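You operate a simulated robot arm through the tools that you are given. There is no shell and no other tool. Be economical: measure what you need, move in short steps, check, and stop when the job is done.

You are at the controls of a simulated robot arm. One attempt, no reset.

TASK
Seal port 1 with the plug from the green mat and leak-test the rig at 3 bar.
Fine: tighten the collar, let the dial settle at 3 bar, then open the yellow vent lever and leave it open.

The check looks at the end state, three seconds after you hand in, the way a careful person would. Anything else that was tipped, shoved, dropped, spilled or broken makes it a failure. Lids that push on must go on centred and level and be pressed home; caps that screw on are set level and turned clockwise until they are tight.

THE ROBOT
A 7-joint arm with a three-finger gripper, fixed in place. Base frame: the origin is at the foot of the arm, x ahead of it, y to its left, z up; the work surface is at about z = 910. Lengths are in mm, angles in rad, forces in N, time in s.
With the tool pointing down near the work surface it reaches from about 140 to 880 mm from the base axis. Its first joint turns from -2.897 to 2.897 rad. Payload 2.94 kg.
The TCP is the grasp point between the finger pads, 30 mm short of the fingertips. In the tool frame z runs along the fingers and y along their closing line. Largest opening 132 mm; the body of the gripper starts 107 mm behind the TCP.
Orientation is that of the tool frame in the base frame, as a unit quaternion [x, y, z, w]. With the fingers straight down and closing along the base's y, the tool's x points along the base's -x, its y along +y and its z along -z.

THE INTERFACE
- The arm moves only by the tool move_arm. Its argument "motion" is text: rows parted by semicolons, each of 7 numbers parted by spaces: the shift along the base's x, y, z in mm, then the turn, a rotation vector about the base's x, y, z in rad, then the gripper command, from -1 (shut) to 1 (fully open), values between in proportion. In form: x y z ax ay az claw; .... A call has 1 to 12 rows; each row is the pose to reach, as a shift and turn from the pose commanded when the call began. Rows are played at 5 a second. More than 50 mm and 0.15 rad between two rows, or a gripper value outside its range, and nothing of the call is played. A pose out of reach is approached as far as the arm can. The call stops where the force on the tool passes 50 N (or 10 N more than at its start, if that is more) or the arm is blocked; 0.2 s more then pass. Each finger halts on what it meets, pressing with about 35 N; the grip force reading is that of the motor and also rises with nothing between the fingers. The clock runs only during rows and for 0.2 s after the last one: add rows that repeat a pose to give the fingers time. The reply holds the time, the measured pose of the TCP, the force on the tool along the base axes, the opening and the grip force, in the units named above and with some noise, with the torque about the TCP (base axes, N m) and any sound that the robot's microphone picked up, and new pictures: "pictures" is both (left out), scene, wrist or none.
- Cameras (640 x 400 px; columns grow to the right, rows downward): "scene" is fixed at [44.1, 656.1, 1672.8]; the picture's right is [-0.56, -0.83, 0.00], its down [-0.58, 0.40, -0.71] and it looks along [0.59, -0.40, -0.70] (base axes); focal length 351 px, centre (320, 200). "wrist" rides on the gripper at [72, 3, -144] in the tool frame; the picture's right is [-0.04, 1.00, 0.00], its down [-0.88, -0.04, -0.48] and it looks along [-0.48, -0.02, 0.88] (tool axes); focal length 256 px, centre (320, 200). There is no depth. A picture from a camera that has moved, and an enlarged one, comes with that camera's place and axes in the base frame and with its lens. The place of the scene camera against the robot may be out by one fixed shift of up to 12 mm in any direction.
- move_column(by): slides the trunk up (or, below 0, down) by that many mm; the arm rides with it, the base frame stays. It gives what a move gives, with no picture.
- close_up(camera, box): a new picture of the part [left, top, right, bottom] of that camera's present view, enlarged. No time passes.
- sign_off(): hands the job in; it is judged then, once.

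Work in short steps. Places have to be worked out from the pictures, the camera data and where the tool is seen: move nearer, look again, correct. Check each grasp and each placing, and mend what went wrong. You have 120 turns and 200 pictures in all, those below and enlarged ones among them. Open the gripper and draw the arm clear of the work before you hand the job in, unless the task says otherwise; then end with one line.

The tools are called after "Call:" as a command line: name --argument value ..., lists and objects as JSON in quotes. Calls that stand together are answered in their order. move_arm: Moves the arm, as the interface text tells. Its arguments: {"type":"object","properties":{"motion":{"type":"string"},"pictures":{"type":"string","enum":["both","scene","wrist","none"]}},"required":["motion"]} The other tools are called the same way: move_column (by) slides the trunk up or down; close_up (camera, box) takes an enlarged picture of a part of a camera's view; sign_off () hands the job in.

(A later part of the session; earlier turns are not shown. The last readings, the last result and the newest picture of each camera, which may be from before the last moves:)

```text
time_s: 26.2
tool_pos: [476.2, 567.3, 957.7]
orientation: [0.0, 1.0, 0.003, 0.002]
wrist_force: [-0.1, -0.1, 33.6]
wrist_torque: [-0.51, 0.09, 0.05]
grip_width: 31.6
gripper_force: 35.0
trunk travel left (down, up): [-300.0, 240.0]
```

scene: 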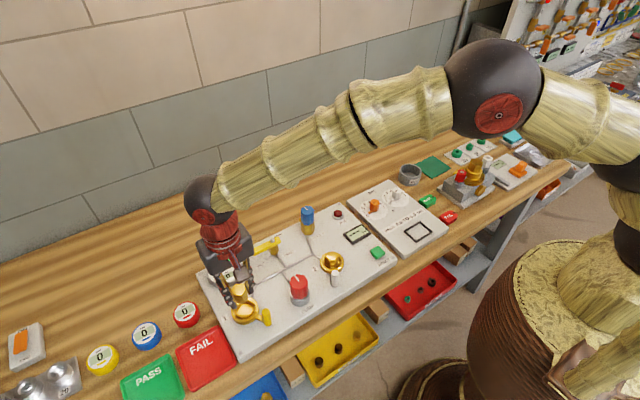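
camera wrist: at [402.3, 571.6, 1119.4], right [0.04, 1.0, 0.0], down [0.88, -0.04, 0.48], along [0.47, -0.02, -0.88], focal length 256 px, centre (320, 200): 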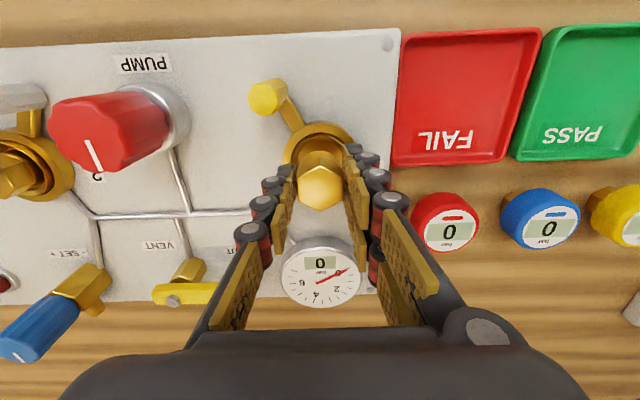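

It resists on one side (torque suggests contact ~15 mm toward −y). I unload slightly and look from both cameras.

Call:
move_arm --motion "0 0 3 0 0 0 -1; 0 0 4 0 0 0 -1" --pictures "none"

Call:
close_up --camera "scene" --box '[226, 285, 266, 315]'

Call:
close_up --camera "wrist" --box '[270, 110, 370, 210]'

```text
time_s: 26.8
tool_pos: [474.1, 568.2, 958.5]
orientation: [0.0, 1.0, 0.001, 0.001]
wrist_force: [8.0, 9.8, 24.6]
wrist_torque: [-0.12, -0.12, 0.03]
grip_width: 31.8
gripper_force: 35.0
trunk travel left (down, up): [-300.0, 240.0]
```

```text
13.33 times, centred on (246, 300) of scene
camera zoom: at [44.1, 656.1, 1672.8], right [-0.56, -0.83, 0.0], down [-0.58, 0.4, -0.71], along [0.59, -0.4, -0.7], focal length 4674 px, centre (1307, -1133)
```

zoom: 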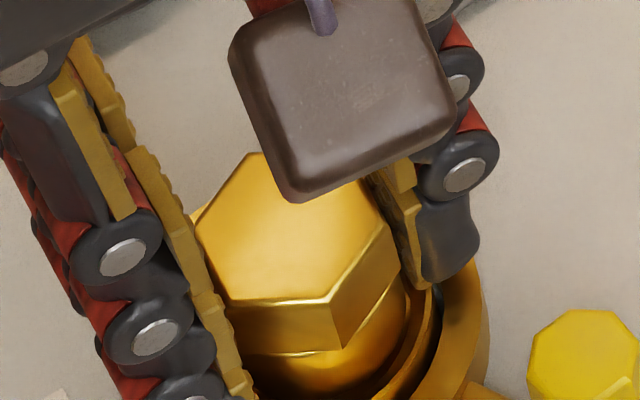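

```text
4.00 times, centred on (320, 160) of wrist
camera zoom: at [401.5, 569.4, 1101.6], right [0.04, 1.0, 0.0], down [0.88, -0.04, 0.48], along [0.48, -0.02, -0.88], focal length 1024 px, centre (320, 360)
```

zoom: 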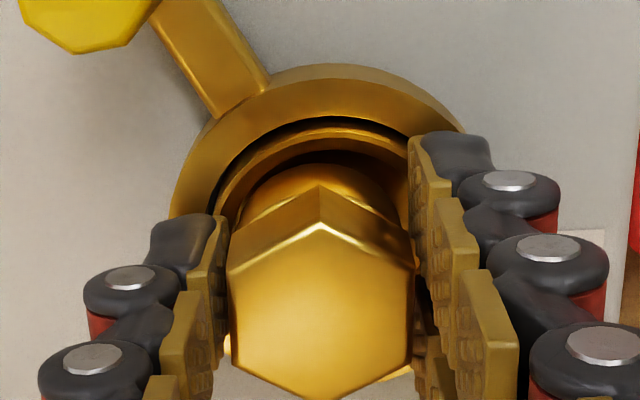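

The rim works out to z≈926, which matches the fingertips (≈928): the fingers are resting on the collar while the plug body is already inside the bore. I lift 1.5 mm to unload, then release so the plug settles in the bore.

Call:
move_arm --motion "-0.5 0.5 2.5 0 0 0 -1; -0.5 0.5 2.5 0 0 0 -1" --pictures "none"

Call:
close_up --camera "wrist" --box '[270, 110, 370, 210]'

```text
time_s: 27.4
tool_pos: [474.8, 567.5, 958.0]
orientation: [0.0, 1.0, -0.001, -0.001]
wrist_force: [10.0, 5.2, 9.1]
wrist_torque: [0.28, -0.28, -0.07]
grip_width: 32.0
gripper_force: 35.5
trunk travel left (down, up): [-300.0, 240.0]
```

```text
4.00 times, centred on (320, 160) of wrist
camera zoom: at [401.0, 569.3, 1101.9], right [0.04, 1.0, 0.0], down [0.88, -0.04, 0.47], along [0.47, -0.02, -0.88], focal length 1024 px, centre (320, 360)
```

zoom: 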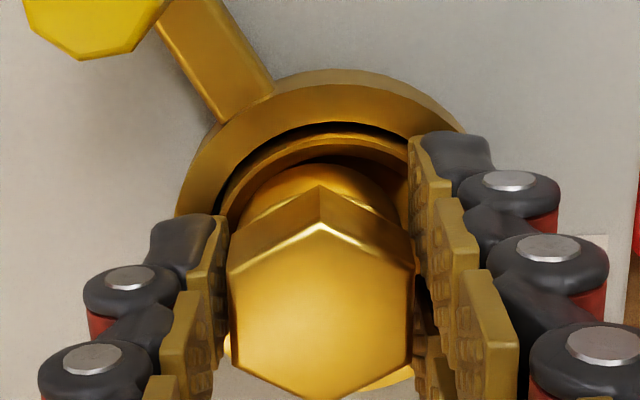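

Lateral forces (+x, +y) show the plug body touching the bore wall. I shift that way to relieve, before releasing.

Call:
move_arm --motion "1 0.7 0 0 0 0 -1; 2 1.2 0 0 0 0 -1; 2 1.2 0 0 0 0 -1" --pictures "none"

```text
time_s: 28.2
tool_pos: [473.4, 568.3, 958.3]
orientation: [-0.002, 1.0, -0.001, -0.001]
wrist_force: [-0.7, -3.8, 6.0]
wrist_torque: [0.02, 0.01, 0.02]
grip_width: 31.5
gripper_force: 35.0
trunk travel left (down, up): [-300.0, 240.0]
```

Lateral load is gone. I try lowering 3 mm again from this better-centred spot.

Call:
move_arm --motion "0 -0.5 -1.5 0 0 0 -1; 0 -0.5 -3 0 0 0 -1; 0 -0.5 -4 0 0 0 -1; 0 -0.5 -4 0 0 0 -1" --pictures "none"

Call:
close_up --camera "scene" --box '[216, 280, 276, 325]'

```text
time_s: 29.2
tool_pos: [474.7, 568.5, 957.3]
orientation: [0.0, 1.0, 0.002, 0.001]
wrist_force: [-5.3, -5.0, 24.3]
wrist_torque: [-0.06, 0.33, 0.11]
grip_width: 31.9
gripper_force: 34.8
trunk travel left (down, up): [-300.0, 240.0]
```

```text
8.89 times, centred on (246, 302) of scene
camera zoom: at [44.1, 656.1, 1672.8], right [-0.56, -0.83, 0.0], down [-0.58, 0.4, -0.71], along [0.59, -0.4, -0.7], focal length 3116 px, centre (978, -711)
```

zoom: 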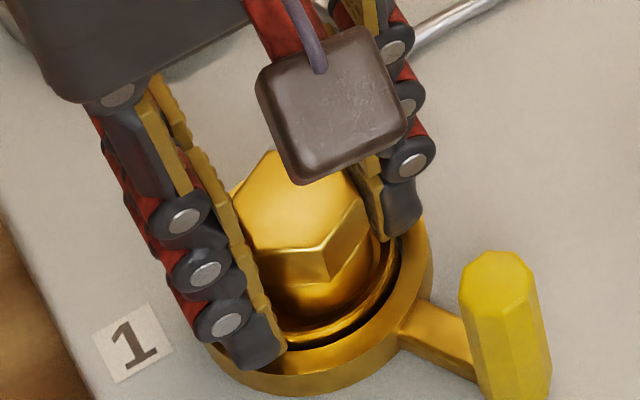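

The fingertips clearly sit on the collar rim. I unload, then open and rise, leaving the plug standing in the bore.

Call:
move_arm --motion "0 0.5 4 0 0 0 -1; 0 0.5 4 0 0 0 -0.55; 0 0.5 4 0 0 0 -0.35; 0 0.5 4 0 0 0 -0.3; 0 0.5 4 0 0 0 -0.3; 0 0.5 30 0 0 0 -0.3; 0 0.5 70 0 0 0 -0.3; 0 0.5 70 0 0 0 -0.3" --pictures "wrist"

Call:
close_up --camera "scene" --box '[216, 280, 276, 325]'

Call:
close_up --camera "wrist" --box '[240, 80, 400, 200]'

```text
time_s: 31.0
tool_pos: [473.5, 568.2, 1026.9]
orientation: [0.0, 1.0, -0.001, 0.0]
wrist_force: [0.3, 0.2, 0.1]
wrist_torque: [-0.02, 0.02, -0.03]
grip_width: 46.0
gripper_force: 0.1
trunk travel left (down, up): [-300.0, 240.0]
camera wrist: at [400.5, 570.8, 1171.0], right [0.04, 1.0, 0.0], down [0.88, -0.04, 0.48], along [0.47, -0.02, -0.88], focal length 256 px, centre (320, 200)
```

wrist: 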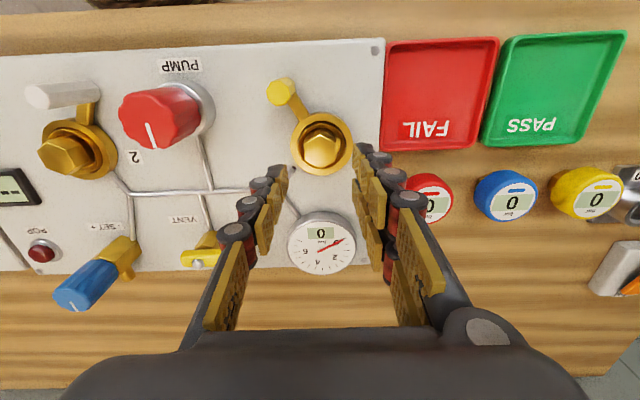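

```text
8.89 times, centred on (246, 302) of scene
camera zoom: at [44.1, 656.1, 1672.8], right [-0.56, -0.83, 0.0], down [-0.58, 0.4, -0.71], along [0.59, -0.4, -0.7], focal length 3116 px, centre (978, -711)
```

zoom: 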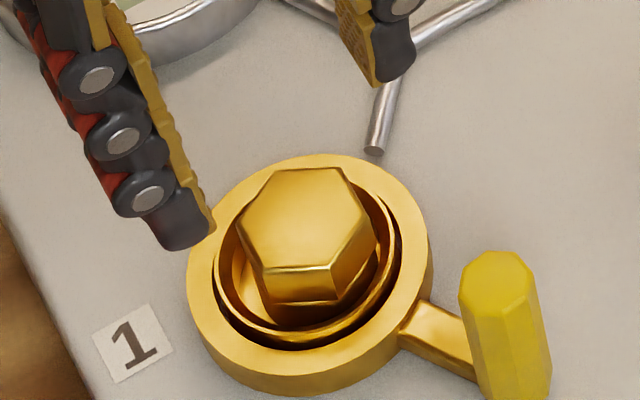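

```text
3.33 times, centred on (320, 140) of wrist
camera zoom: at [400.5, 570.8, 1171.0], right [0.04, 1.0, 0.0], down [0.88, -0.04, 0.48], along [0.47, -0.02, -0.88], focal length 853 px, centre (320, 400)
```

zoom: 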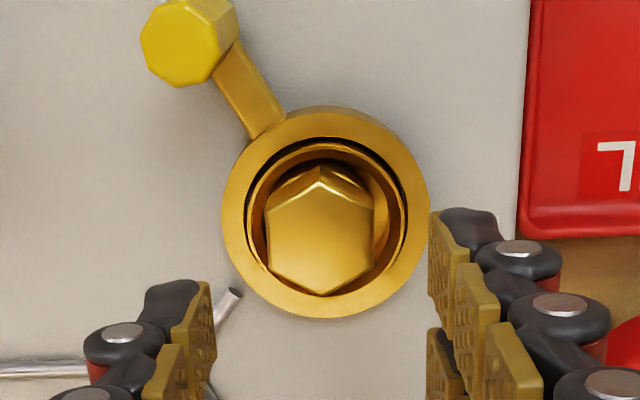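

The plug dropped home in the bore, like port 2, but sits ~2 mm toward −y. I'll centre it by lightly gripping the hex top with TCP y≈570, tips just above the rim.

Call:
move_arm --motion "0 1.7 -30 0 0 0 -0.3; 0 1.7 -60 0 0 0 -0.3; 0 1.7 -67 0 0 0 -0.3; 0 1.7 -67 0 0 0 -0.45; 0 1.7 -67 0 0 0 -0.6; 0 1.7 -67 0 0 0 -0.6; 0 1.7 -67 0 0 0 -0.6" --pictures "wrist"

Call:
close_up --camera "wrist" --box '[240, 100, 400, 220]'

Call:
close_up --camera "scene" --box '[216, 280, 276, 325]'

```text
time_s: 32.6
tool_pos: [474.5, 571.0, 959.6]
orientation: [0.0, 1.0, 0.0, 0.0]
wrist_force: [0.7, -1.0, -0.4]
wrist_torque: [0.03, 0.0, -0.01]
grip_width: 31.9
gripper_force: 35.3
trunk travel left (down, up): [-300.0, 240.0]
camera wrist: at [401.6, 573.6, 1103.3], right [0.04, 1.0, 0.0], down [0.88, -0.04, 0.48], along [0.48, -0.02, -0.88], focal length 256 px, centre (320, 200)
```

wrist: 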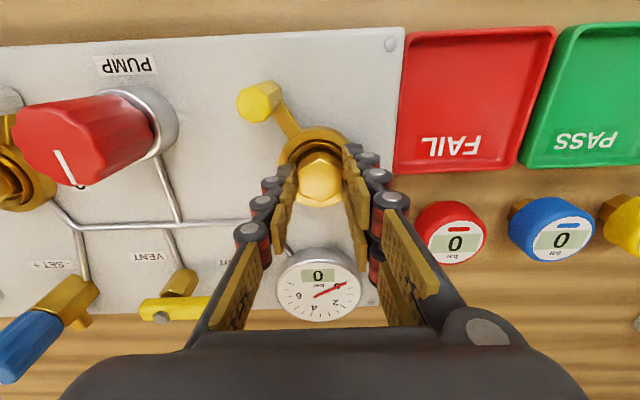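

```text
3.33 times, centred on (320, 160) of wrist
camera zoom: at [401.6, 573.6, 1103.3], right [0.04, 1.0, 0.0], down [0.88, -0.04, 0.48], along [0.48, -0.02, -0.88], focal length 853 px, centre (320, 333)
```

zoom: 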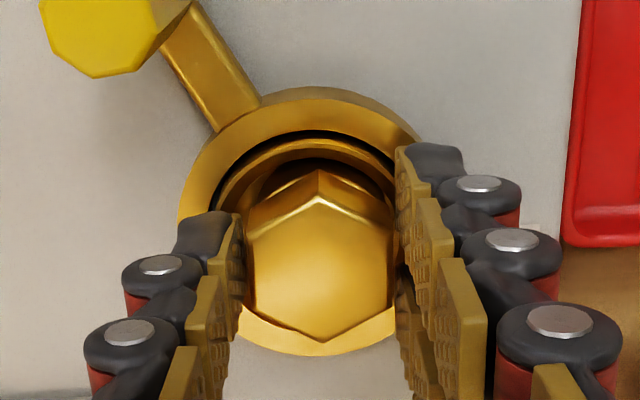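

```text
8.89 times, centred on (246, 302) of scene
camera zoom: at [44.1, 656.1, 1672.8], right [-0.56, -0.83, 0.0], down [-0.58, 0.4, -0.71], along [0.59, -0.4, -0.7], focal length 3116 px, centre (978, -711)
```

zoom: 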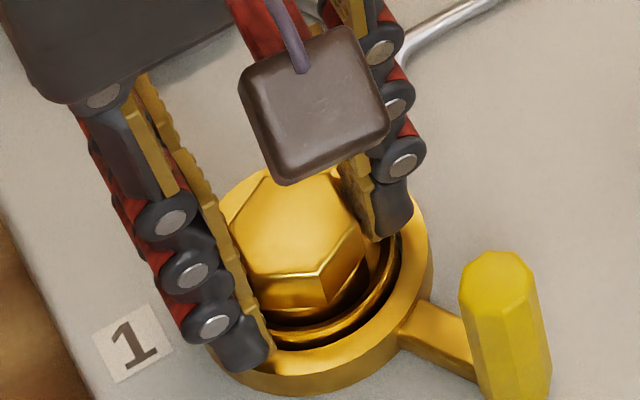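

The hex is now centred in y. I release, rise, close the fingers and press gently on the plug's top to confirm it's home.

Call:
move_arm --motion "0 0 0 0 0 0 -0.3; 0 0 0 0 0 0 -0.3; 0 0 30 0 0 0 -0.3; 0 0 40 0 0 0 -1; 0 0 40 0 0 0 -1; 0 0 40 0 0 0 -1; 0 0 20 0 0 0 -1; 0 0 14 0 0 0 -1; 0 0 11 0 0 0 -1; 0 0 9 0 0 0 -1; 0 0 7 0 0 0 -1; 0 0 5 0 0 0 -1" --pictures "none"

Call:
close_up --camera "scene" --box '[216, 280, 276, 325]'

```text
time_s: 35.2
tool_pos: [478.1, 574.3, 972.0]
orientation: [0.0, 1.0, 0.005, 0.004]
wrist_force: [-2.7, -2.0, 15.7]
wrist_torque: [-0.04, 0.21, 0.02]
grip_width: 6.1
gripper_force: 28.6
trunk travel left (down, up): [-300.0, 240.0]
stopped in row 12: the force on the tool passed its limit at 53 N (the readings are from after the stop); the commanded pose is now the measured one
```

```text
8.89 times, centred on (246, 302) of scene
camera zoom: at [44.1, 656.1, 1672.8], right [-0.56, -0.83, 0.0], down [-0.58, 0.4, -0.71], along [0.59, -0.4, -0.7], focal length 3116 px, centre (978, -711)
```

zoom: 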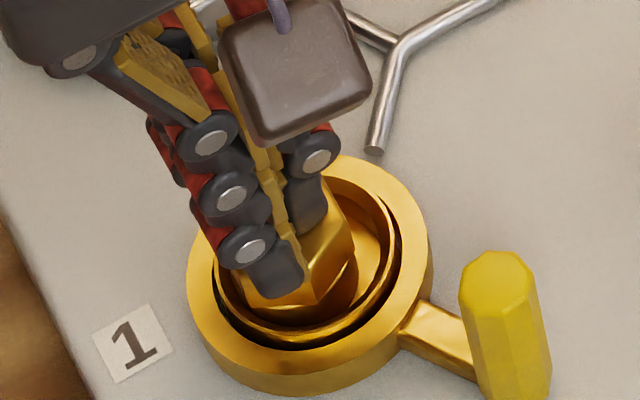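

Pressed with ~50 N: plug is bottomed (top z≈942), though it slid sideways a bit. Rise and look.

Call:
move_arm --motion "-2 -2 20 0 0 0 -1; -4 -4 60 0 0 0 -0.3; -4 -4 60 0 0 0 -0.3; -4 -4 60 0 0 0 -0.3" --pictures "wrist"

Call:
close_up --camera "wrist" --box '[240, 80, 400, 200]'

Call:
close_up --camera "scene" --box '[216, 280, 276, 325]'

```text
time_s: 36.2
tool_pos: [476.2, 569.2, 1029.5]
orientation: [-0.001, 1.0, 0.002, 0.002]
wrist_force: [-0.8, 0.5, -0.5]
wrist_torque: [-0.03, 0.0, 0.02]
grip_width: 46.2
gripper_force: 0.0
trunk travel left (down, up): [-300.0, 240.0]
camera wrist: at [402.3, 570.0, 1171.9], right [0.04, 1.0, 0.01], down [0.88, -0.04, 0.48], along [0.48, -0.02, -0.88], focal length 256 px, centre (320, 200)
```

wrist: 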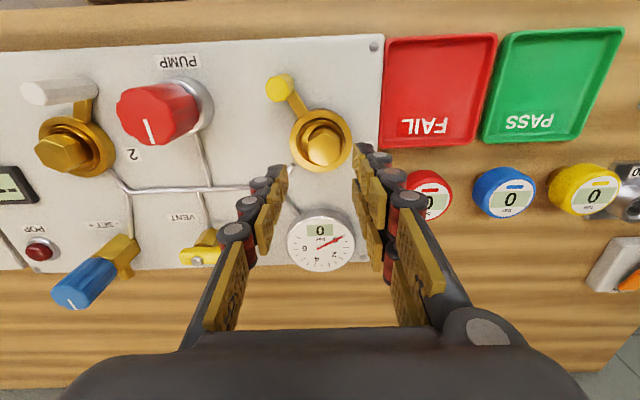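

```text
3.33 times, centred on (320, 140) of wrist
camera zoom: at [402.3, 570.0, 1171.9], right [0.04, 1.0, 0.01], down [0.88, -0.04, 0.48], along [0.48, -0.02, -0.88], focal length 853 px, centre (320, 400)
```

zoom: 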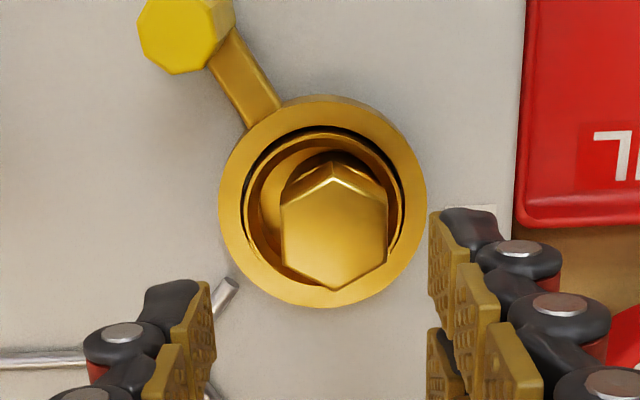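

```text
8.89 times, centred on (246, 302) of scene
camera zoom: at [44.1, 656.1, 1672.8], right [-0.56, -0.83, 0.0], down [-0.58, 0.4, -0.71], along [0.59, -0.4, -0.7], focal length 3116 px, centre (978, -711)
```

zoom: 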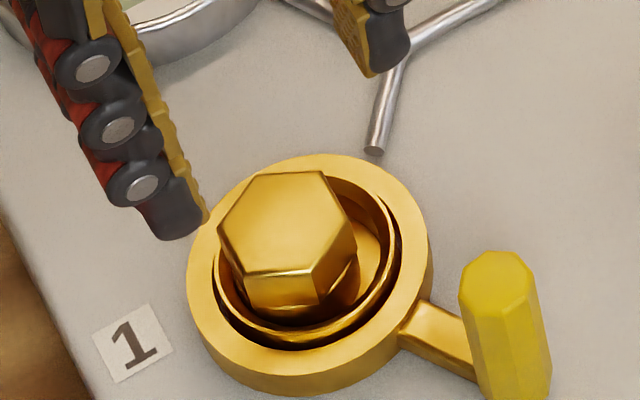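

The plug is loose in the bore and now ~2.6 mm toward +y. I'll re-grip the hex and feel the bore walls to centre it properly.

Call:
move_arm --motion "-1 1 -35 0 0 0 -0.3; -1 1 -62 0 0 0 -0.3; -1 1 -69 0 0 0 -0.3; -1 1 -69 0 0 0 -0.45; -1 1 -69 0 0 0 -0.6; -1 1 -69 0 0 0 -0.6; -1 1 -69 0 0 0 -0.6; -2 1 -69 0 0 0 -0.6; -3 1 -69 0 0 0 -0.6; -3 1 -69 0 0 0 -0.6" --pictures "none"

Call:
close_up --camera "wrist" --box '[240, 100, 400, 220]'

Call:
close_up --camera "scene" --box '[216, 280, 276, 325]'

```text
time_s: 38.4
tool_pos: [471.6, 571.7, 962.4]
orientation: [0.0, 1.0, 0.004, 0.003]
wrist_force: [1.4, -0.2, 3.4]
wrist_torque: [-0.03, -0.07, 0.01]
grip_width: 32.2
gripper_force: 35.3
trunk travel left (down, up): [-300.0, 240.0]
```

```text
3.33 times, centred on (320, 160) of wrist
camera zoom: at [397.2, 573.0, 1104.6], right [0.04, 1.0, 0.01], down [0.88, -0.04, 0.48], along [0.48, -0.01, -0.88], focal length 853 px, centre (320, 333)
```

zoom: 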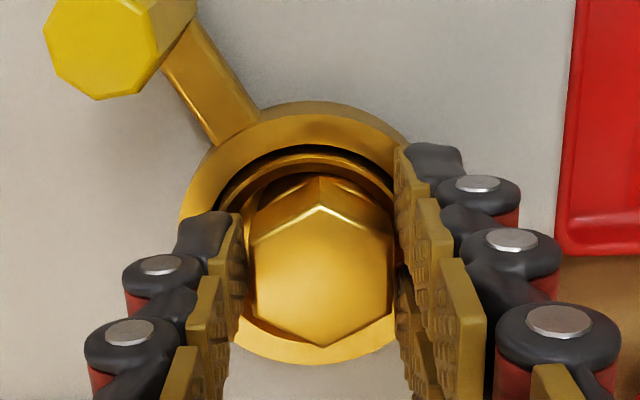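

```text
8.89 times, centred on (246, 302) of scene
camera zoom: at [44.1, 656.1, 1672.8], right [-0.56, -0.83, 0.0], down [-0.58, 0.4, -0.71], along [0.59, -0.4, -0.7], focal length 3116 px, centre (978, -711)
```

zoom: 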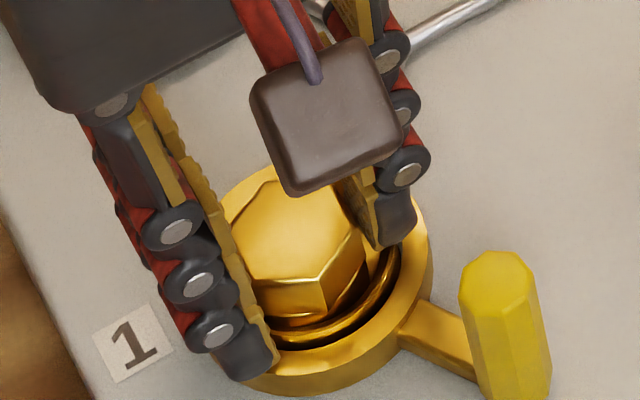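

Plug sits about +2 mm in both x and y from the bore centre. I drag it −2, −2 and check reaction forces.

Call:
move_arm --motion "-1 -1 0 0 0 0 -0.6; -2 -2.2 0 0 0 0 -0.6; -2 -2.2 0 0 0 0 -0.6" --pictures "none"

Call:
move_arm --motion "0 0 0 0 0 0 -0.45; 0 0 0 0 0 0 -0.3; 0 0 30 0 0 0 -0.3; 0 0 67 0 0 0 -0.3; 0 0 67 0 0 0 -0.3" --pictures "wrist"

Call:
close_up --camera "wrist" --box '[240, 80, 400, 200]'

Call:
close_up --camera "scene" --box '[216, 280, 276, 325]'

```text
time_s: 39.2
tool_pos: [469.7, 570.5, 960.7]
orientation: [0.0, 1.0, 0.003, 0.003]
wrist_force: [6.7, 3.9, 1.7]
wrist_torque: [0.13, -0.3, -0.05]
grip_width: 32.2
gripper_force: 34.4
trunk travel left (down, up): [-300.0, 240.0]
```

```text
time_s: 40.4
tool_pos: [467.4, 570.9, 1029.1]
orientation: [-0.002, 1.0, 0.003, 0.002]
wrist_force: [0.5, -0.2, 0.4]
wrist_torque: [0.01, -0.03, -0.01]
grip_width: 46.3
gripper_force: 0.0
trunk travel left (down, up): [-300.0, 240.0]
camera wrist: at [394.2, 570.7, 1173.2], right [0.04, 1.0, 0.01], down [0.88, -0.04, 0.48], along [0.48, -0.02, -0.88], focal length 256 px, centre (320, 200)
```

wrist: 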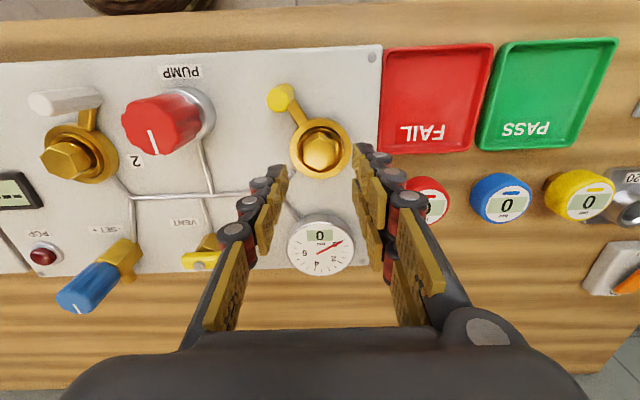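

```text
3.33 times, centred on (320, 140) of wrist
camera zoom: at [394.2, 570.7, 1173.2], right [0.04, 1.0, 0.01], down [0.88, -0.04, 0.48], along [0.48, -0.02, -0.88], focal length 853 px, centre (320, 400)
```

zoom: 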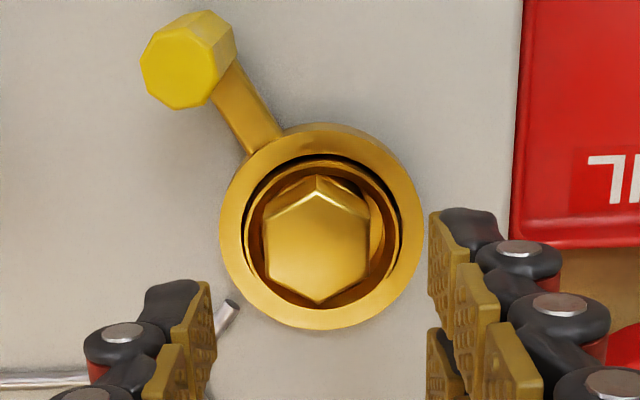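

```text
8.89 times, centred on (246, 302) of scene
camera zoom: at [44.1, 656.1, 1672.8], right [-0.56, -0.83, 0.0], down [-0.58, 0.4, -0.71], along [0.59, -0.4, -0.7], focal length 3116 px, centre (978, -711)
```

zoom: 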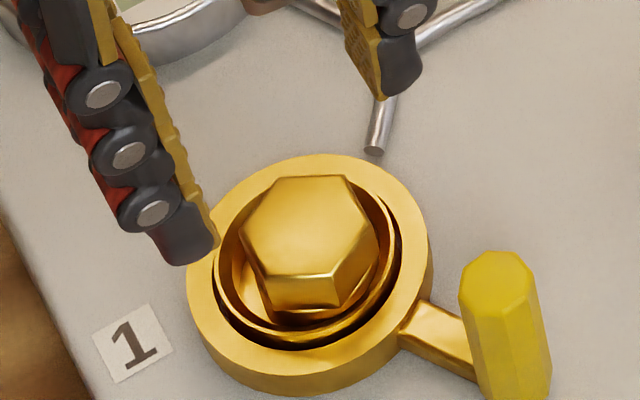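

The plug is now centred and level. Next the collar: its yellow post stands at about (422, 541); I go to its −y side with closed fingers to push it clockwise (toward +y).

Call:
move_arm --motion "-10 -10 35 0 0 0 -0.6; -25 -30 45 0 0 0 -1; -45 -55 45 0 0 0 -1; -47 -75 20 0 0 0 -1; -47 -75 -15 0 0 0 -1; -47 -75 -35 0 0 0 -1; -47 -75 -35 0 0 0 -1"

Call:
close_up --camera "scene" --box '[206, 270, 326, 350]'

```text
time_s: 42.0
tool_pos: [420.4, 494.2, 992.7]
orientation: [-0.001, 1.0, 0.004, 0.002]
wrist_force: [0.1, -0.5, 0.1]
wrist_torque: [0.01, -0.03, 0.02]
grip_width: 0.2
gripper_force: 28.7
trunk travel left (down, up): [-300.0, 240.0]
camera wrist: at [347.2, 495.3, 1136.0], right [0.04, 1.0, 0.01], down [0.88, -0.04, 0.48], along [0.48, -0.01, -0.88], focal length 256 px, centre (320, 200)
```

scene: 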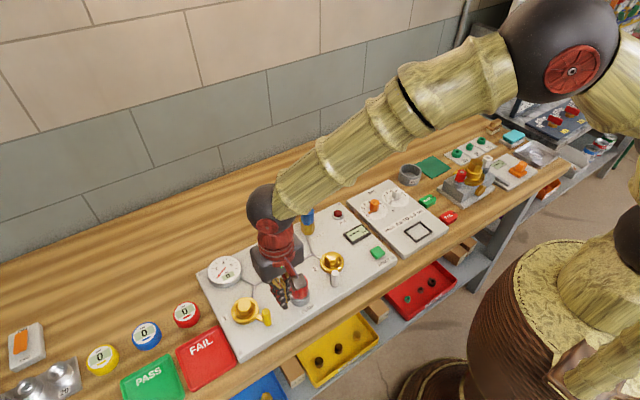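
wrist: 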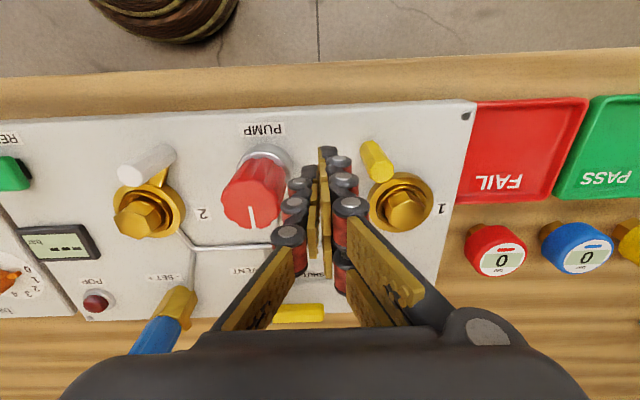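

```text
5.00 times, centred on (266, 310) of scene
camera zoom: at [44.1, 656.1, 1672.8], right [-0.56, -0.83, 0.0], down [-0.58, 0.4, -0.71], along [0.59, -0.4, -0.7], focal length 1753 px, centre (590, -350)
```

zoom: 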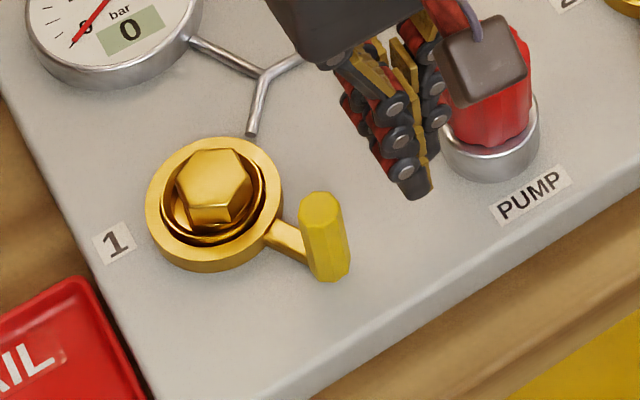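

Clear of the pump knob. Enlarge the post to locate it relative to the fingers.

Call:
close_up --camera "wrist" --box '[290, 120, 450, 240]'

```text
3.33 times, centred on (370, 180) of wrist
camera zoom: at [347.2, 495.3, 1136.0], right [0.04, 1.0, 0.01], down [0.88, -0.04, 0.48], along [0.48, -0.01, -0.88], focal length 853 px, centre (153, 267)
```

zoom: 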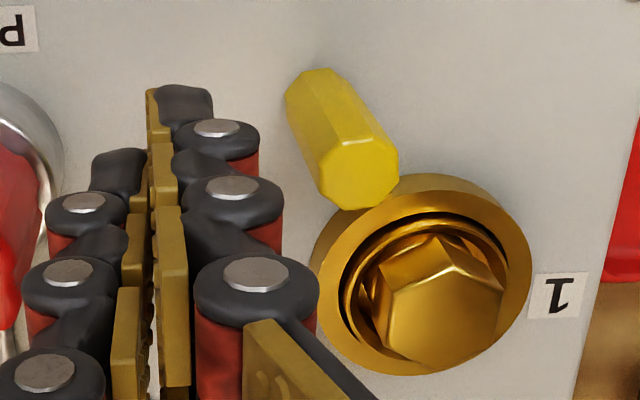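

Post top at (420, 538, 966), pivot (470, 568), radius ≈58. A straight push along +y at x≈415 will follow the arc; I lower the tips to ≈939 and push in small steps.

Call:
move_arm --motion "-4 0 -10 0 0 0 -1; -4 0 -24 0 0 0 -1; -4 8 -24 0 0 0 -1; -4 14 -24 0 0 0 -1; -4 19 -24 0 0 0 -1; -4 24 -24 0 0 0 -1; -4 28 -24 0 0 0 -1; -4 32 -24 0 0 0 -1; -4 36 -24 0 0 0 -1" --pictures "wrist"

Call:
close_up --camera "scene" --box '[206, 270, 326, 350]'

```text
time_s: 44.0
tool_pos: [415.4, 529.1, 966.7]
orientation: [-0.001, 1.0, 0.003, 0.002]
wrist_force: [-3.3, -1.7, -0.1]
wrist_torque: [-0.03, 0.02, 0.02]
grip_width: 0.3
gripper_force: 28.7
trunk travel left (down, up): [-300.0, 240.0]
camera wrist: at [342.8, 530.7, 1110.7], right [0.04, 1.0, 0.01], down [0.88, -0.04, 0.48], along [0.48, -0.01, -0.88], focal length 256 px, centre (320, 200)
```

wrist: 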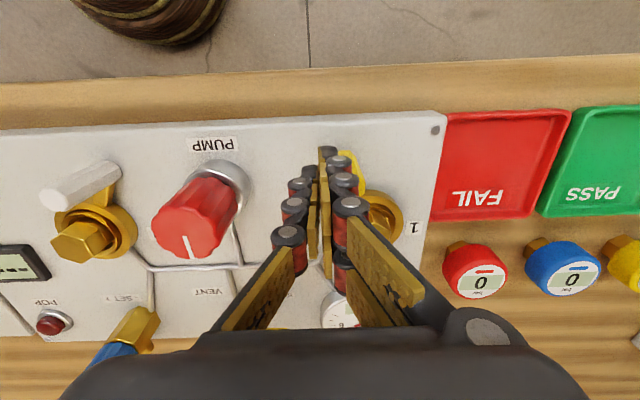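

```text
5.00 times, centred on (266, 310) of scene
camera zoom: at [44.1, 656.1, 1672.8], right [-0.56, -0.83, 0.0], down [-0.58, 0.4, -0.71], along [0.59, -0.4, -0.7], focal length 1753 px, centre (590, -350)
```

zoom: 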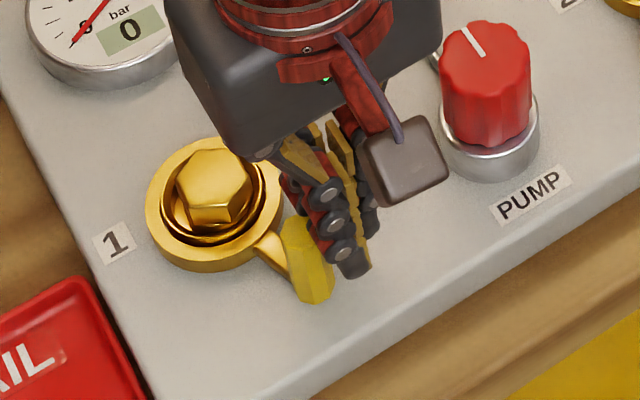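

The collar is turning with little force. I keep pushing until resistance rises.

Call:
move_arm --motion "0 4 0 0 0 0 -1; 0 8 0 0 0 0 -1; 0 12 0 0 0 0 -1; 0 16 0 0 0 0 -1; 0 20 0 0 0 0 -1; 0 24 0 0 0 0 -1; 0 28 0 0 0 0 -1; 0 28 0 0 0 0 -1" --pictures "none"

Call:
close_up --camera "scene" --box '[206, 270, 326, 350]'

```text
time_s: 45.8
tool_pos: [417.0, 556.2, 968.4]
orientation: [0.0, 1.0, 0.003, 0.002]
wrist_force: [-0.4, 0.6, 0.8]
wrist_torque: [0.01, 0.04, 0.02]
grip_width: 0.0
gripper_force: 28.8
trunk travel left (down, up): [-300.0, 240.0]
```

```text
5.00 times, centred on (266, 310) of scene
camera zoom: at [44.1, 656.1, 1672.8], right [-0.56, -0.83, 0.0], down [-0.58, 0.4, -0.71], along [0.59, -0.4, -0.7], focal length 1753 px, centre (590, -350)
```

zoom: 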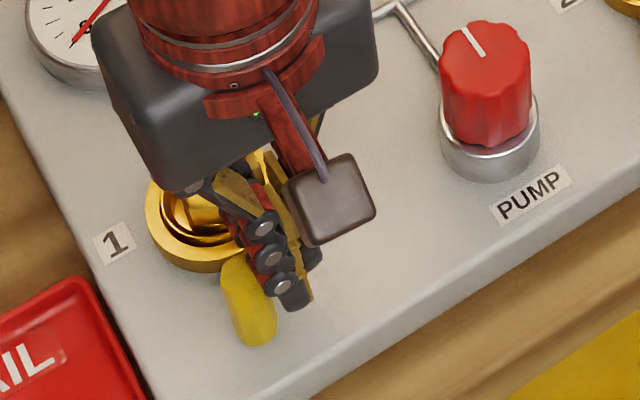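

Still free. Continue, following the arc slightly toward +x.

Call:
move_arm --motion "0 4 0 0 0 0 -1; 0 8 0 0 0 0 -1; 1 12 0 0 0 0 -1; 2 16 0 0 0 0 -1; 4 20 0 0 0 0 -1; 6 24 0 0 0 0 -1; 6 24 0 0 0 0 -1" --pictures "none"

Call:
close_up --camera "scene" --box '[206, 270, 326, 350]'

```text
time_s: 47.4
tool_pos: [423.7, 580.6, 967.4]
orientation: [0.0, 1.0, 0.002, 0.001]
wrist_force: [-0.6, -2.0, 0.0]
wrist_torque: [0.01, 0.0, -0.02]
grip_width: 0.1
gripper_force: 28.9
trunk travel left (down, up): [-300.0, 240.0]
```

```text
5.00 times, centred on (266, 310) of scene
camera zoom: at [44.1, 656.1, 1672.8], right [-0.56, -0.83, 0.0], down [-0.58, 0.4, -0.71], along [0.59, -0.4, -0.7], focal length 1753 px, centre (590, -350)
```

zoom: 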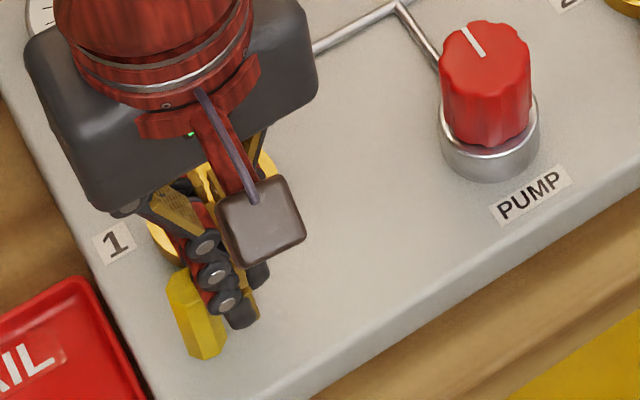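

Still no stop; lever is at ≈145°. I re-place the fingers behind the post along the tangent and continue clockwise.

Call:
move_arm --motion "-7 -2 0 0 0 0 -1; -14 1 0 0 0 0 -1; -13 5 0 0 0 0 -1; -11 9 0 0 0 0 -1; -8 13 0 0 0 0 -1; -6 17 0 0 0 0 -1; -3 21 0 0 0 0 -1; 0 25 0 0 0 0 -1; 3 29 0 0 0 0 -1; 3 29 0 0 0 0 -1" --pictures "wrist"

Call:
close_up --camera "scene" --box '[186, 270, 306, 350]'

```text
time_s: 48.2
tool_pos: [415.3, 579.9, 967.3]
orientation: [0.001, 1.0, 0.0, 0.002]
wrist_force: [27.3, -29.8, 9.1]
wrist_torque: [-0.01, -0.24, -0.72]
grip_width: 0.1
gripper_force: 28.5
trunk travel left (down, up): [-300.0, 240.0]
stopped in row 4: the force on the tool passed its limit at 53 N (the readings are from after the stop); the commanded pose is now the measured one
camera wrist: at [341.9, 582.0, 1111.2], right [0.04, 1.0, 0.0], down [0.88, -0.04, 0.48], along [0.48, -0.02, -0.88], focal length 256 px, centre (320, 200)
```

wrist: 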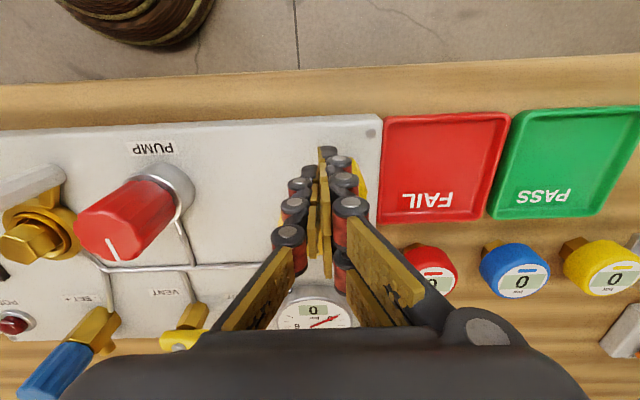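

```text
5.00 times, centred on (246, 310) of scene
camera zoom: at [44.1, 656.1, 1672.8], right [-0.56, -0.83, 0.0], down [-0.58, 0.4, -0.71], along [0.59, -0.4, -0.7], focal length 1753 px, centre (690, -350)
```

zoom: 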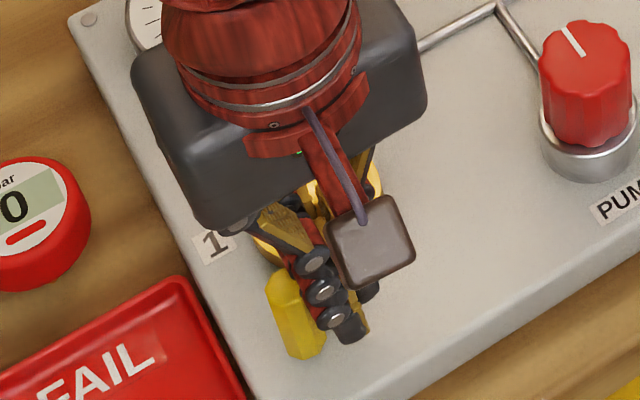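

Resistance suddenly rose at about the same lever angle (~147°), suggesting the stop. I back off and push again along the tangent to verify it doesn't move.

Call:
move_arm --motion "0 -8 0 0 0 0 -1; -3 -6 0 0 0 0 -1; -3 -3 0 0 0 0 -1; -2 0 0 0 0 0 -1; -1 2 0 0 0 0 -1; 0 4 0 0 0 0 -1; 1 6 0 0 0 0 -1; 2 8 0 0 0 0 -1; 3 10 0 0 0 0 -1" --pictures "none"

Call:
close_up --camera "scene" --box '[186, 270, 306, 350]'

```text
time_s: 49.5
tool_pos: [407.0, 576.4, 964.6]
orientation: [0.0, 1.0, -0.007, -0.001]
wrist_force: [-8.2, -25.6, 16.6]
wrist_torque: [0.25, -0.2, -0.22]
grip_width: 0.0
gripper_force: 28.6
trunk travel left (down, up): [-300.0, 240.0]
stopped in row 6: the force on the tool passed its limit at 53 N (the readings are from after the stop); the commanded pose is now the measured one
```

```text
5.00 times, centred on (246, 310) of scene
camera zoom: at [44.1, 656.1, 1672.8], right [-0.56, -0.83, 0.0], down [-0.58, 0.4, -0.71], along [0.59, -0.4, -0.7], focal length 1753 px, centre (690, -350)
```

zoom: 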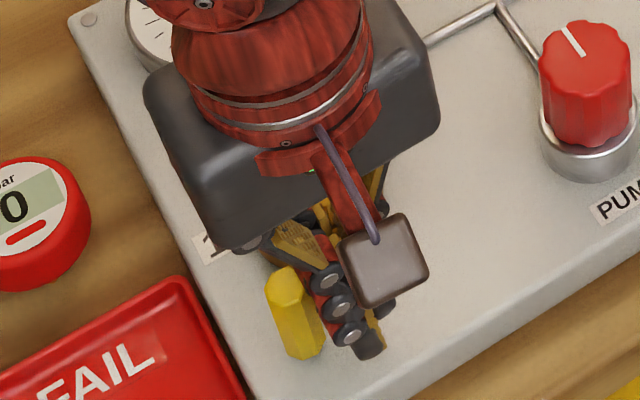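

The lever hasn't moved under 50 N: collar tight. I back off, rise and move above the red PUMP knob at about (429, 450), gripper opened.

Call:
move_arm --motion "-3 -10 0 0 0 0 -1; -3 -10 40 0 0 0 -1; -3 -10 85 0 0 0 -1; 0 -25 125 0 0 0 -0.5; 8 -65 130 0 0 0 0; 14 -105 130 0 0 0 0.3; 20 -126 130 0 0 0 0.3; 20 -126 130 0 0 0 0.3"

Call:
close_up --camera "scene" --box '[186, 240, 346, 350]'

```text
time_s: 51.3
tool_pos: [427.8, 457.1, 1093.8]
orientation: [0.0, 1.0, -0.006, -0.003]
wrist_force: [0.7, 1.1, 0.2]
wrist_torque: [-0.04, 0.0, 0.01]
grip_width: 78.6
gripper_force: 0.1
trunk travel left (down, up): [-300.0, 240.0]
camera wrist: at [354.5, 459.8, 1237.5], right [0.04, 1.0, -0.01], down [0.88, -0.03, 0.47], along [0.47, -0.03, -0.88], focal length 256 px, centre (320, 200)
```

scene: 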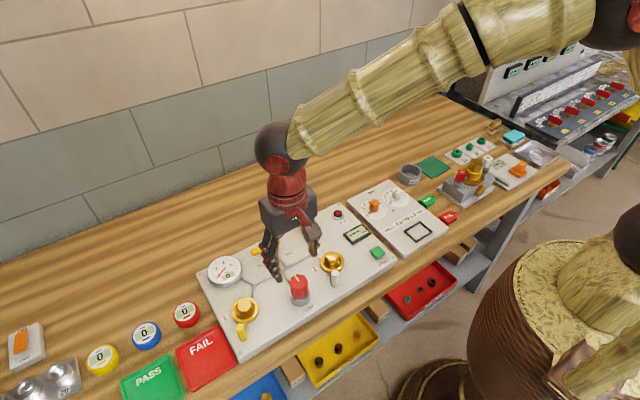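
wrist: 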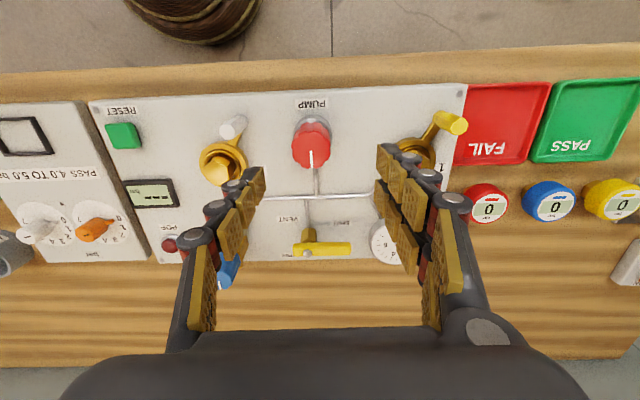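

```text
3.64 times, centred on (266, 295) of scene
camera zoom: at [44.1, 656.1, 1672.8], right [-0.56, -0.83, 0.0], down [-0.58, 0.4, -0.71], along [0.59, -0.4, -0.7], focal length 1275 px, centre (516, -146)
```

zoom: 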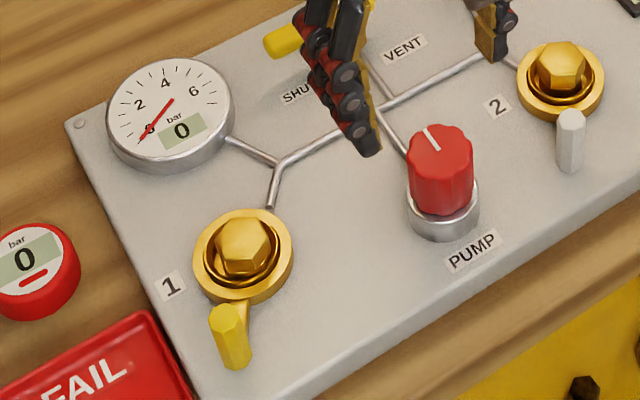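

Gauge reads 0 bar. Knob centre is about (424, 446), 40 mm wide, top z≈985. I straighten the tilt and descend around it.

Call:
move_arm --motion "-2 -6 -35 0.006 -0.003 0 0.3; -4 -11 -70 0.012 -0.006 0 0.2; -4 -11 -70 0.012 -0.006 0 0.2" --pictures "wrist"

Call:
close_up --camera "wrist" --box '[240, 90, 400, 210]'

```text
time_s: 52.1
tool_pos: [423.5, 446.9, 1021.8]
orientation: [0.0, 1.0, 0.0, 0.001]
wrist_force: [-1.1, 0.1, -0.6]
wrist_torque: [-0.01, 0.05, 0.01]
grip_width: 78.9
gripper_force: 0.1
trunk travel left (down, up): [-300.0, 240.0]
camera wrist: at [349.7, 449.2, 1165.3], right [0.04, 1.0, 0.0], down [0.88, -0.04, 0.48], along [0.48, -0.02, -0.88], focal length 256 px, centre (320, 200)
```

wrist: 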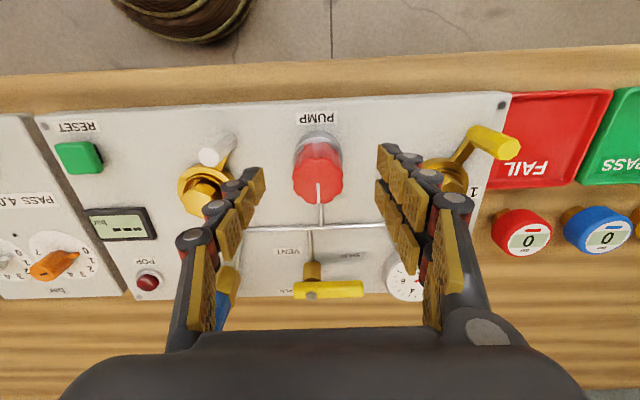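

```text
3.33 times, centred on (320, 150) of wrist
camera zoom: at [349.7, 449.2, 1165.3], right [0.04, 1.0, 0.0], down [0.88, -0.04, 0.48], along [0.48, -0.02, -0.88], focal length 853 px, centre (320, 367)
```

zoom: 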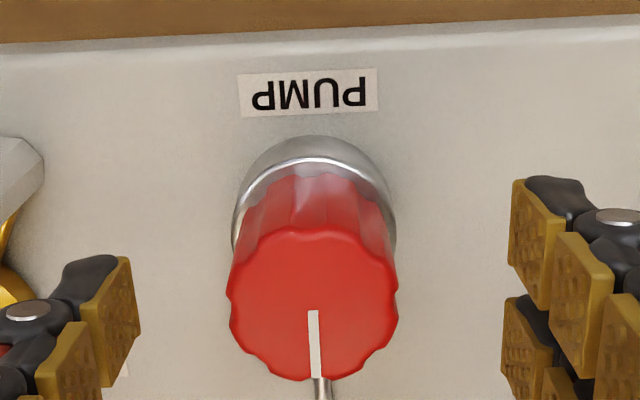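

Knob axis is on the tool axis within ~1 mm, top nearer z≈1000. Descend to TCP≈995 and close on it.

Call:
move_arm --motion "0 -1.3 -14 0 0 0 0.2; 0 -1.3 -27 0 0 0 0.2; 0 -1.3 -27 0 0 0 -0.2; 0 -1.3 -27 0 0 0 -0.5; 0 -1.3 -27 0 0 0 -0.6; 0 -1.3 -27 0 0 0 -0.6"

Call:
close_up --camera "scene" --box '[196, 230, 356, 330]'

```text
time_s: 53.5
tool_pos: [423.6, 445.2, 996.0]
orientation: [0.0, 1.0, 0.0, 0.002]
wrist_force: [-0.4, 4.8, 0.4]
wrist_torque: [0.16, 0.09, 0.03]
grip_width: 41.1
gripper_force: 22.5
trunk travel left (down, up): [-300.0, 240.0]
camera wrist: at [350.3, 447.1, 1139.6], right [0.04, 1.0, 0.0], down [0.88, -0.04, 0.48], along [0.48, -0.02, -0.88], focal length 256 px, centre (320, 200)
```

scene: 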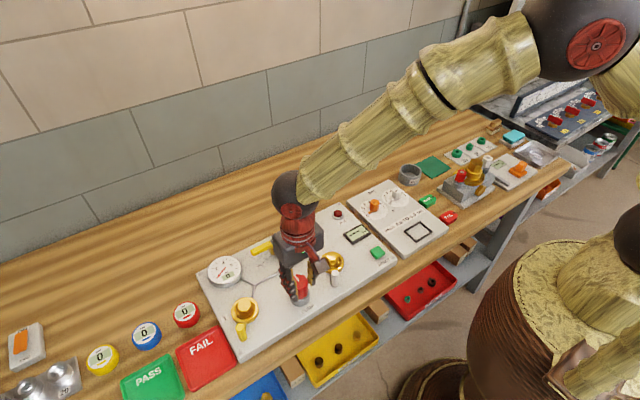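
wrist: 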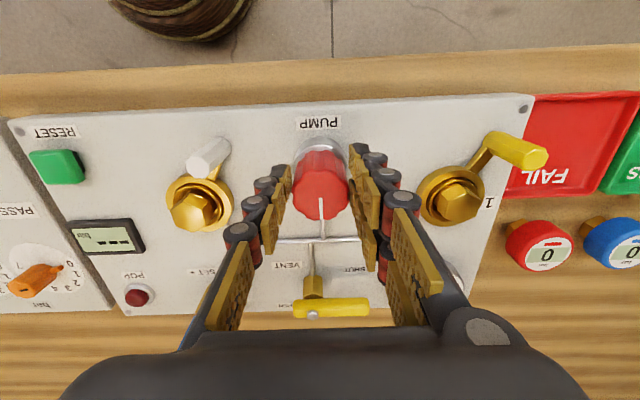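

```text
4.00 times, centred on (276, 280) of scene
camera zoom: at [44.1, 656.1, 1672.8], right [-0.56, -0.83, 0.0], down [-0.58, 0.4, -0.71], along [0.59, -0.4, -0.7], focal length 1402 px, centre (496, -120)
```

zoom: 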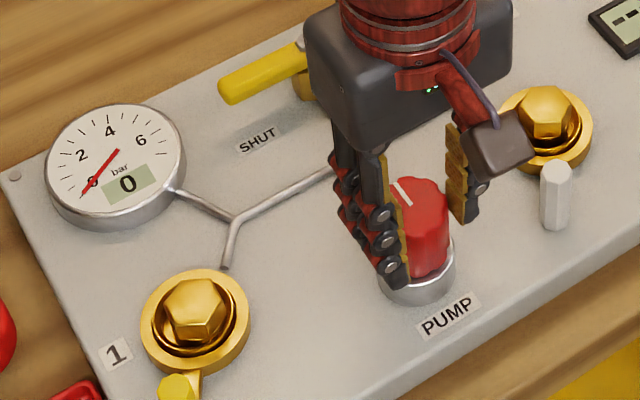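

Knob gripped (41 mm). The gauge is visible in the scene view, so I turn clockwise 0.3 rad and read it.

Call:
move_arm --motion "0 0 0 0 0 -0.1 -0.8; 0 0 0 0 0 -0.2 -0.8; 0 0 0 0 0 -0.3 -0.8; 0 0 0 0 0 -0.3 -0.8" --pictures "none"

Call:
close_up --camera "scene" --box '[196, 230, 356, 330]'

```text
time_s: 54.5
tool_pos: [423.6, 449.2, 995.5]
orientation: [0.15, 0.989, 0.001, 0.003]
wrist_force: [-13.0, 37.9, -3.1]
wrist_torque: [1.56, 0.76, 0.34]
grip_width: 40.7
gripper_force: 45.1
trunk travel left (down, up): [-300.0, 240.0]
```

```text
4.00 times, centred on (276, 280) of scene
camera zoom: at [44.1, 656.1, 1672.8], right [-0.56, -0.83, 0.0], down [-0.58, 0.4, -0.71], along [0.59, -0.4, -0.7], focal length 1402 px, centre (496, -120)
```

zoom: 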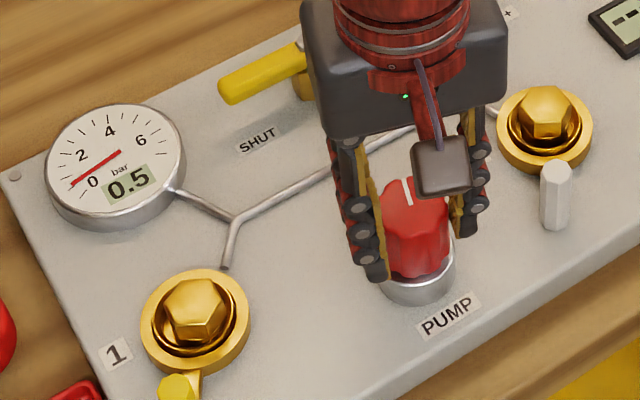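

Gauge went to 0.5 bar: clockwise raises pressure. The side load shows the knob axis ~4 mm further +y; I recentre the command.

Call:
move_arm --motion "-0.7 2 0 0 0 0 -0.8; -1.3 4 0 0 0 0 -0.8; -1.3 4 0 0 0 0 -0.8" --pictures "none"

```text
time_s: 55.3
tool_pos: [424.4, 448.5, 994.4]
orientation: [0.149, 0.989, 0.0, 0.003]
wrist_force: [1.4, 20.4, 9.1]
wrist_torque: [0.1, -0.75, 0.25]
grip_width: 40.4
gripper_force: 44.9
trunk travel left (down, up): [-300.0, 240.0]
```

Reduced. A further small recentring while turning another 0.6 rad clockwise, then read the dial.

Call:
move_arm --motion "0 2 0.5 0 0 0 -0.8; 0 2 1 0 0 -0.1 -0.8; 0 2 1 0 0 -0.2 -0.8; 0 2 1 0 0 -0.3 -0.8; 0 2 1 0 0 -0.4 -0.8; 0 2 1 0 0 -0.5 -0.8; 0 2 1 0 0 -0.6 -0.8; 0 2 1 0 0 -0.6 -0.8" --pictures "none"

Call:
close_up --camera "scene" --box '[196, 230, 356, 330]'

```text
time_s: 57.1
tool_pos: [427.1, 453.5, 995.8]
orientation: [0.436, 0.9, 0.003, 0.003]
wrist_force: [38.2, 24.3, -13.1]
wrist_torque: [0.31, -1.04, 0.51]
grip_width: 40.7
gripper_force: 44.8
trunk travel left (down, up): [-300.0, 240.0]
```

```text
4.00 times, centred on (276, 280) of scene
camera zoom: at [44.1, 656.1, 1672.8], right [-0.56, -0.83, 0.0], down [-0.58, 0.4, -0.71], along [0.59, -0.4, -0.7], focal length 1402 px, centre (496, -120)
```

zoom: 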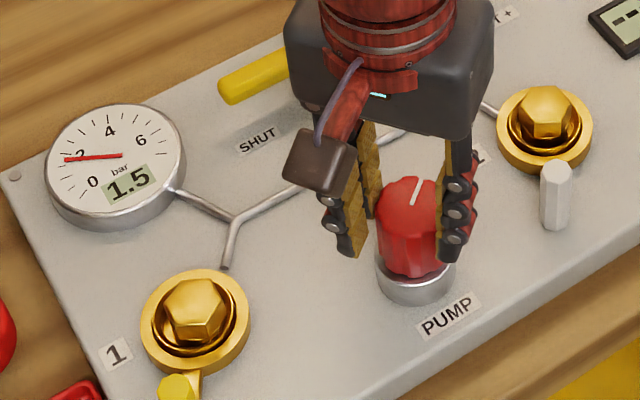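

1.5 bar at 0.9 rad — so ≈1.8 rad gives 3 bar. I recentre toward (+x, +y) to relieve side load and turn 0.6 rad more.

Call:
move_arm --motion "2 1 0 0 0 0 -0.8; 4 2.5 -0.5 0 0 0 -0.8; 4 2.5 -0.5 0 0 -0.1 -0.8; 4 2.5 -0.5 0 0 -0.2 -0.8; 4 2.5 -0.5 0 0 -0.3 -0.8; 4 2.5 -0.5 0 0 -0.4 -0.8; 4 2.5 -0.5 0 0 -0.4 -0.8" --pictures "none"

Call:
close_up --camera "scene" --box '[196, 230, 356, 330]'

```text
time_s: 58.7
tool_pos: [431.4, 456.1, 995.4]
orientation: [0.606, 0.795, 0.002, 0.002]
wrist_force: [35.0, 21.7, -2.5]
wrist_torque: [0.02, -1.01, 0.43]
grip_width: 40.6
gripper_force: 44.9
trunk travel left (down, up): [-300.0, 240.0]
```

```text
4.00 times, centred on (276, 280) of scene
camera zoom: at [44.1, 656.1, 1672.8], right [-0.56, -0.83, 0.0], down [-0.58, 0.4, -0.71], along [0.59, -0.4, -0.7], focal length 1402 px, centre (496, -120)
```

zoom: 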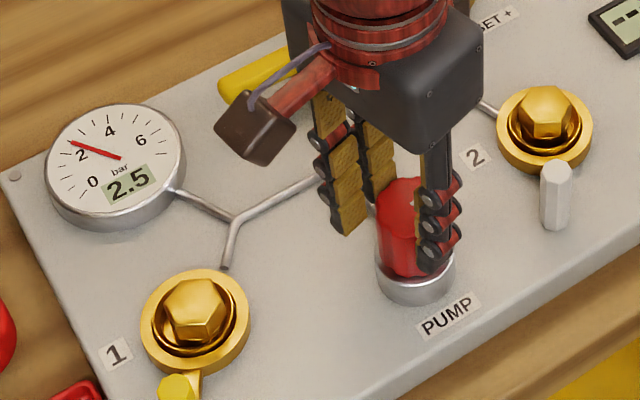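

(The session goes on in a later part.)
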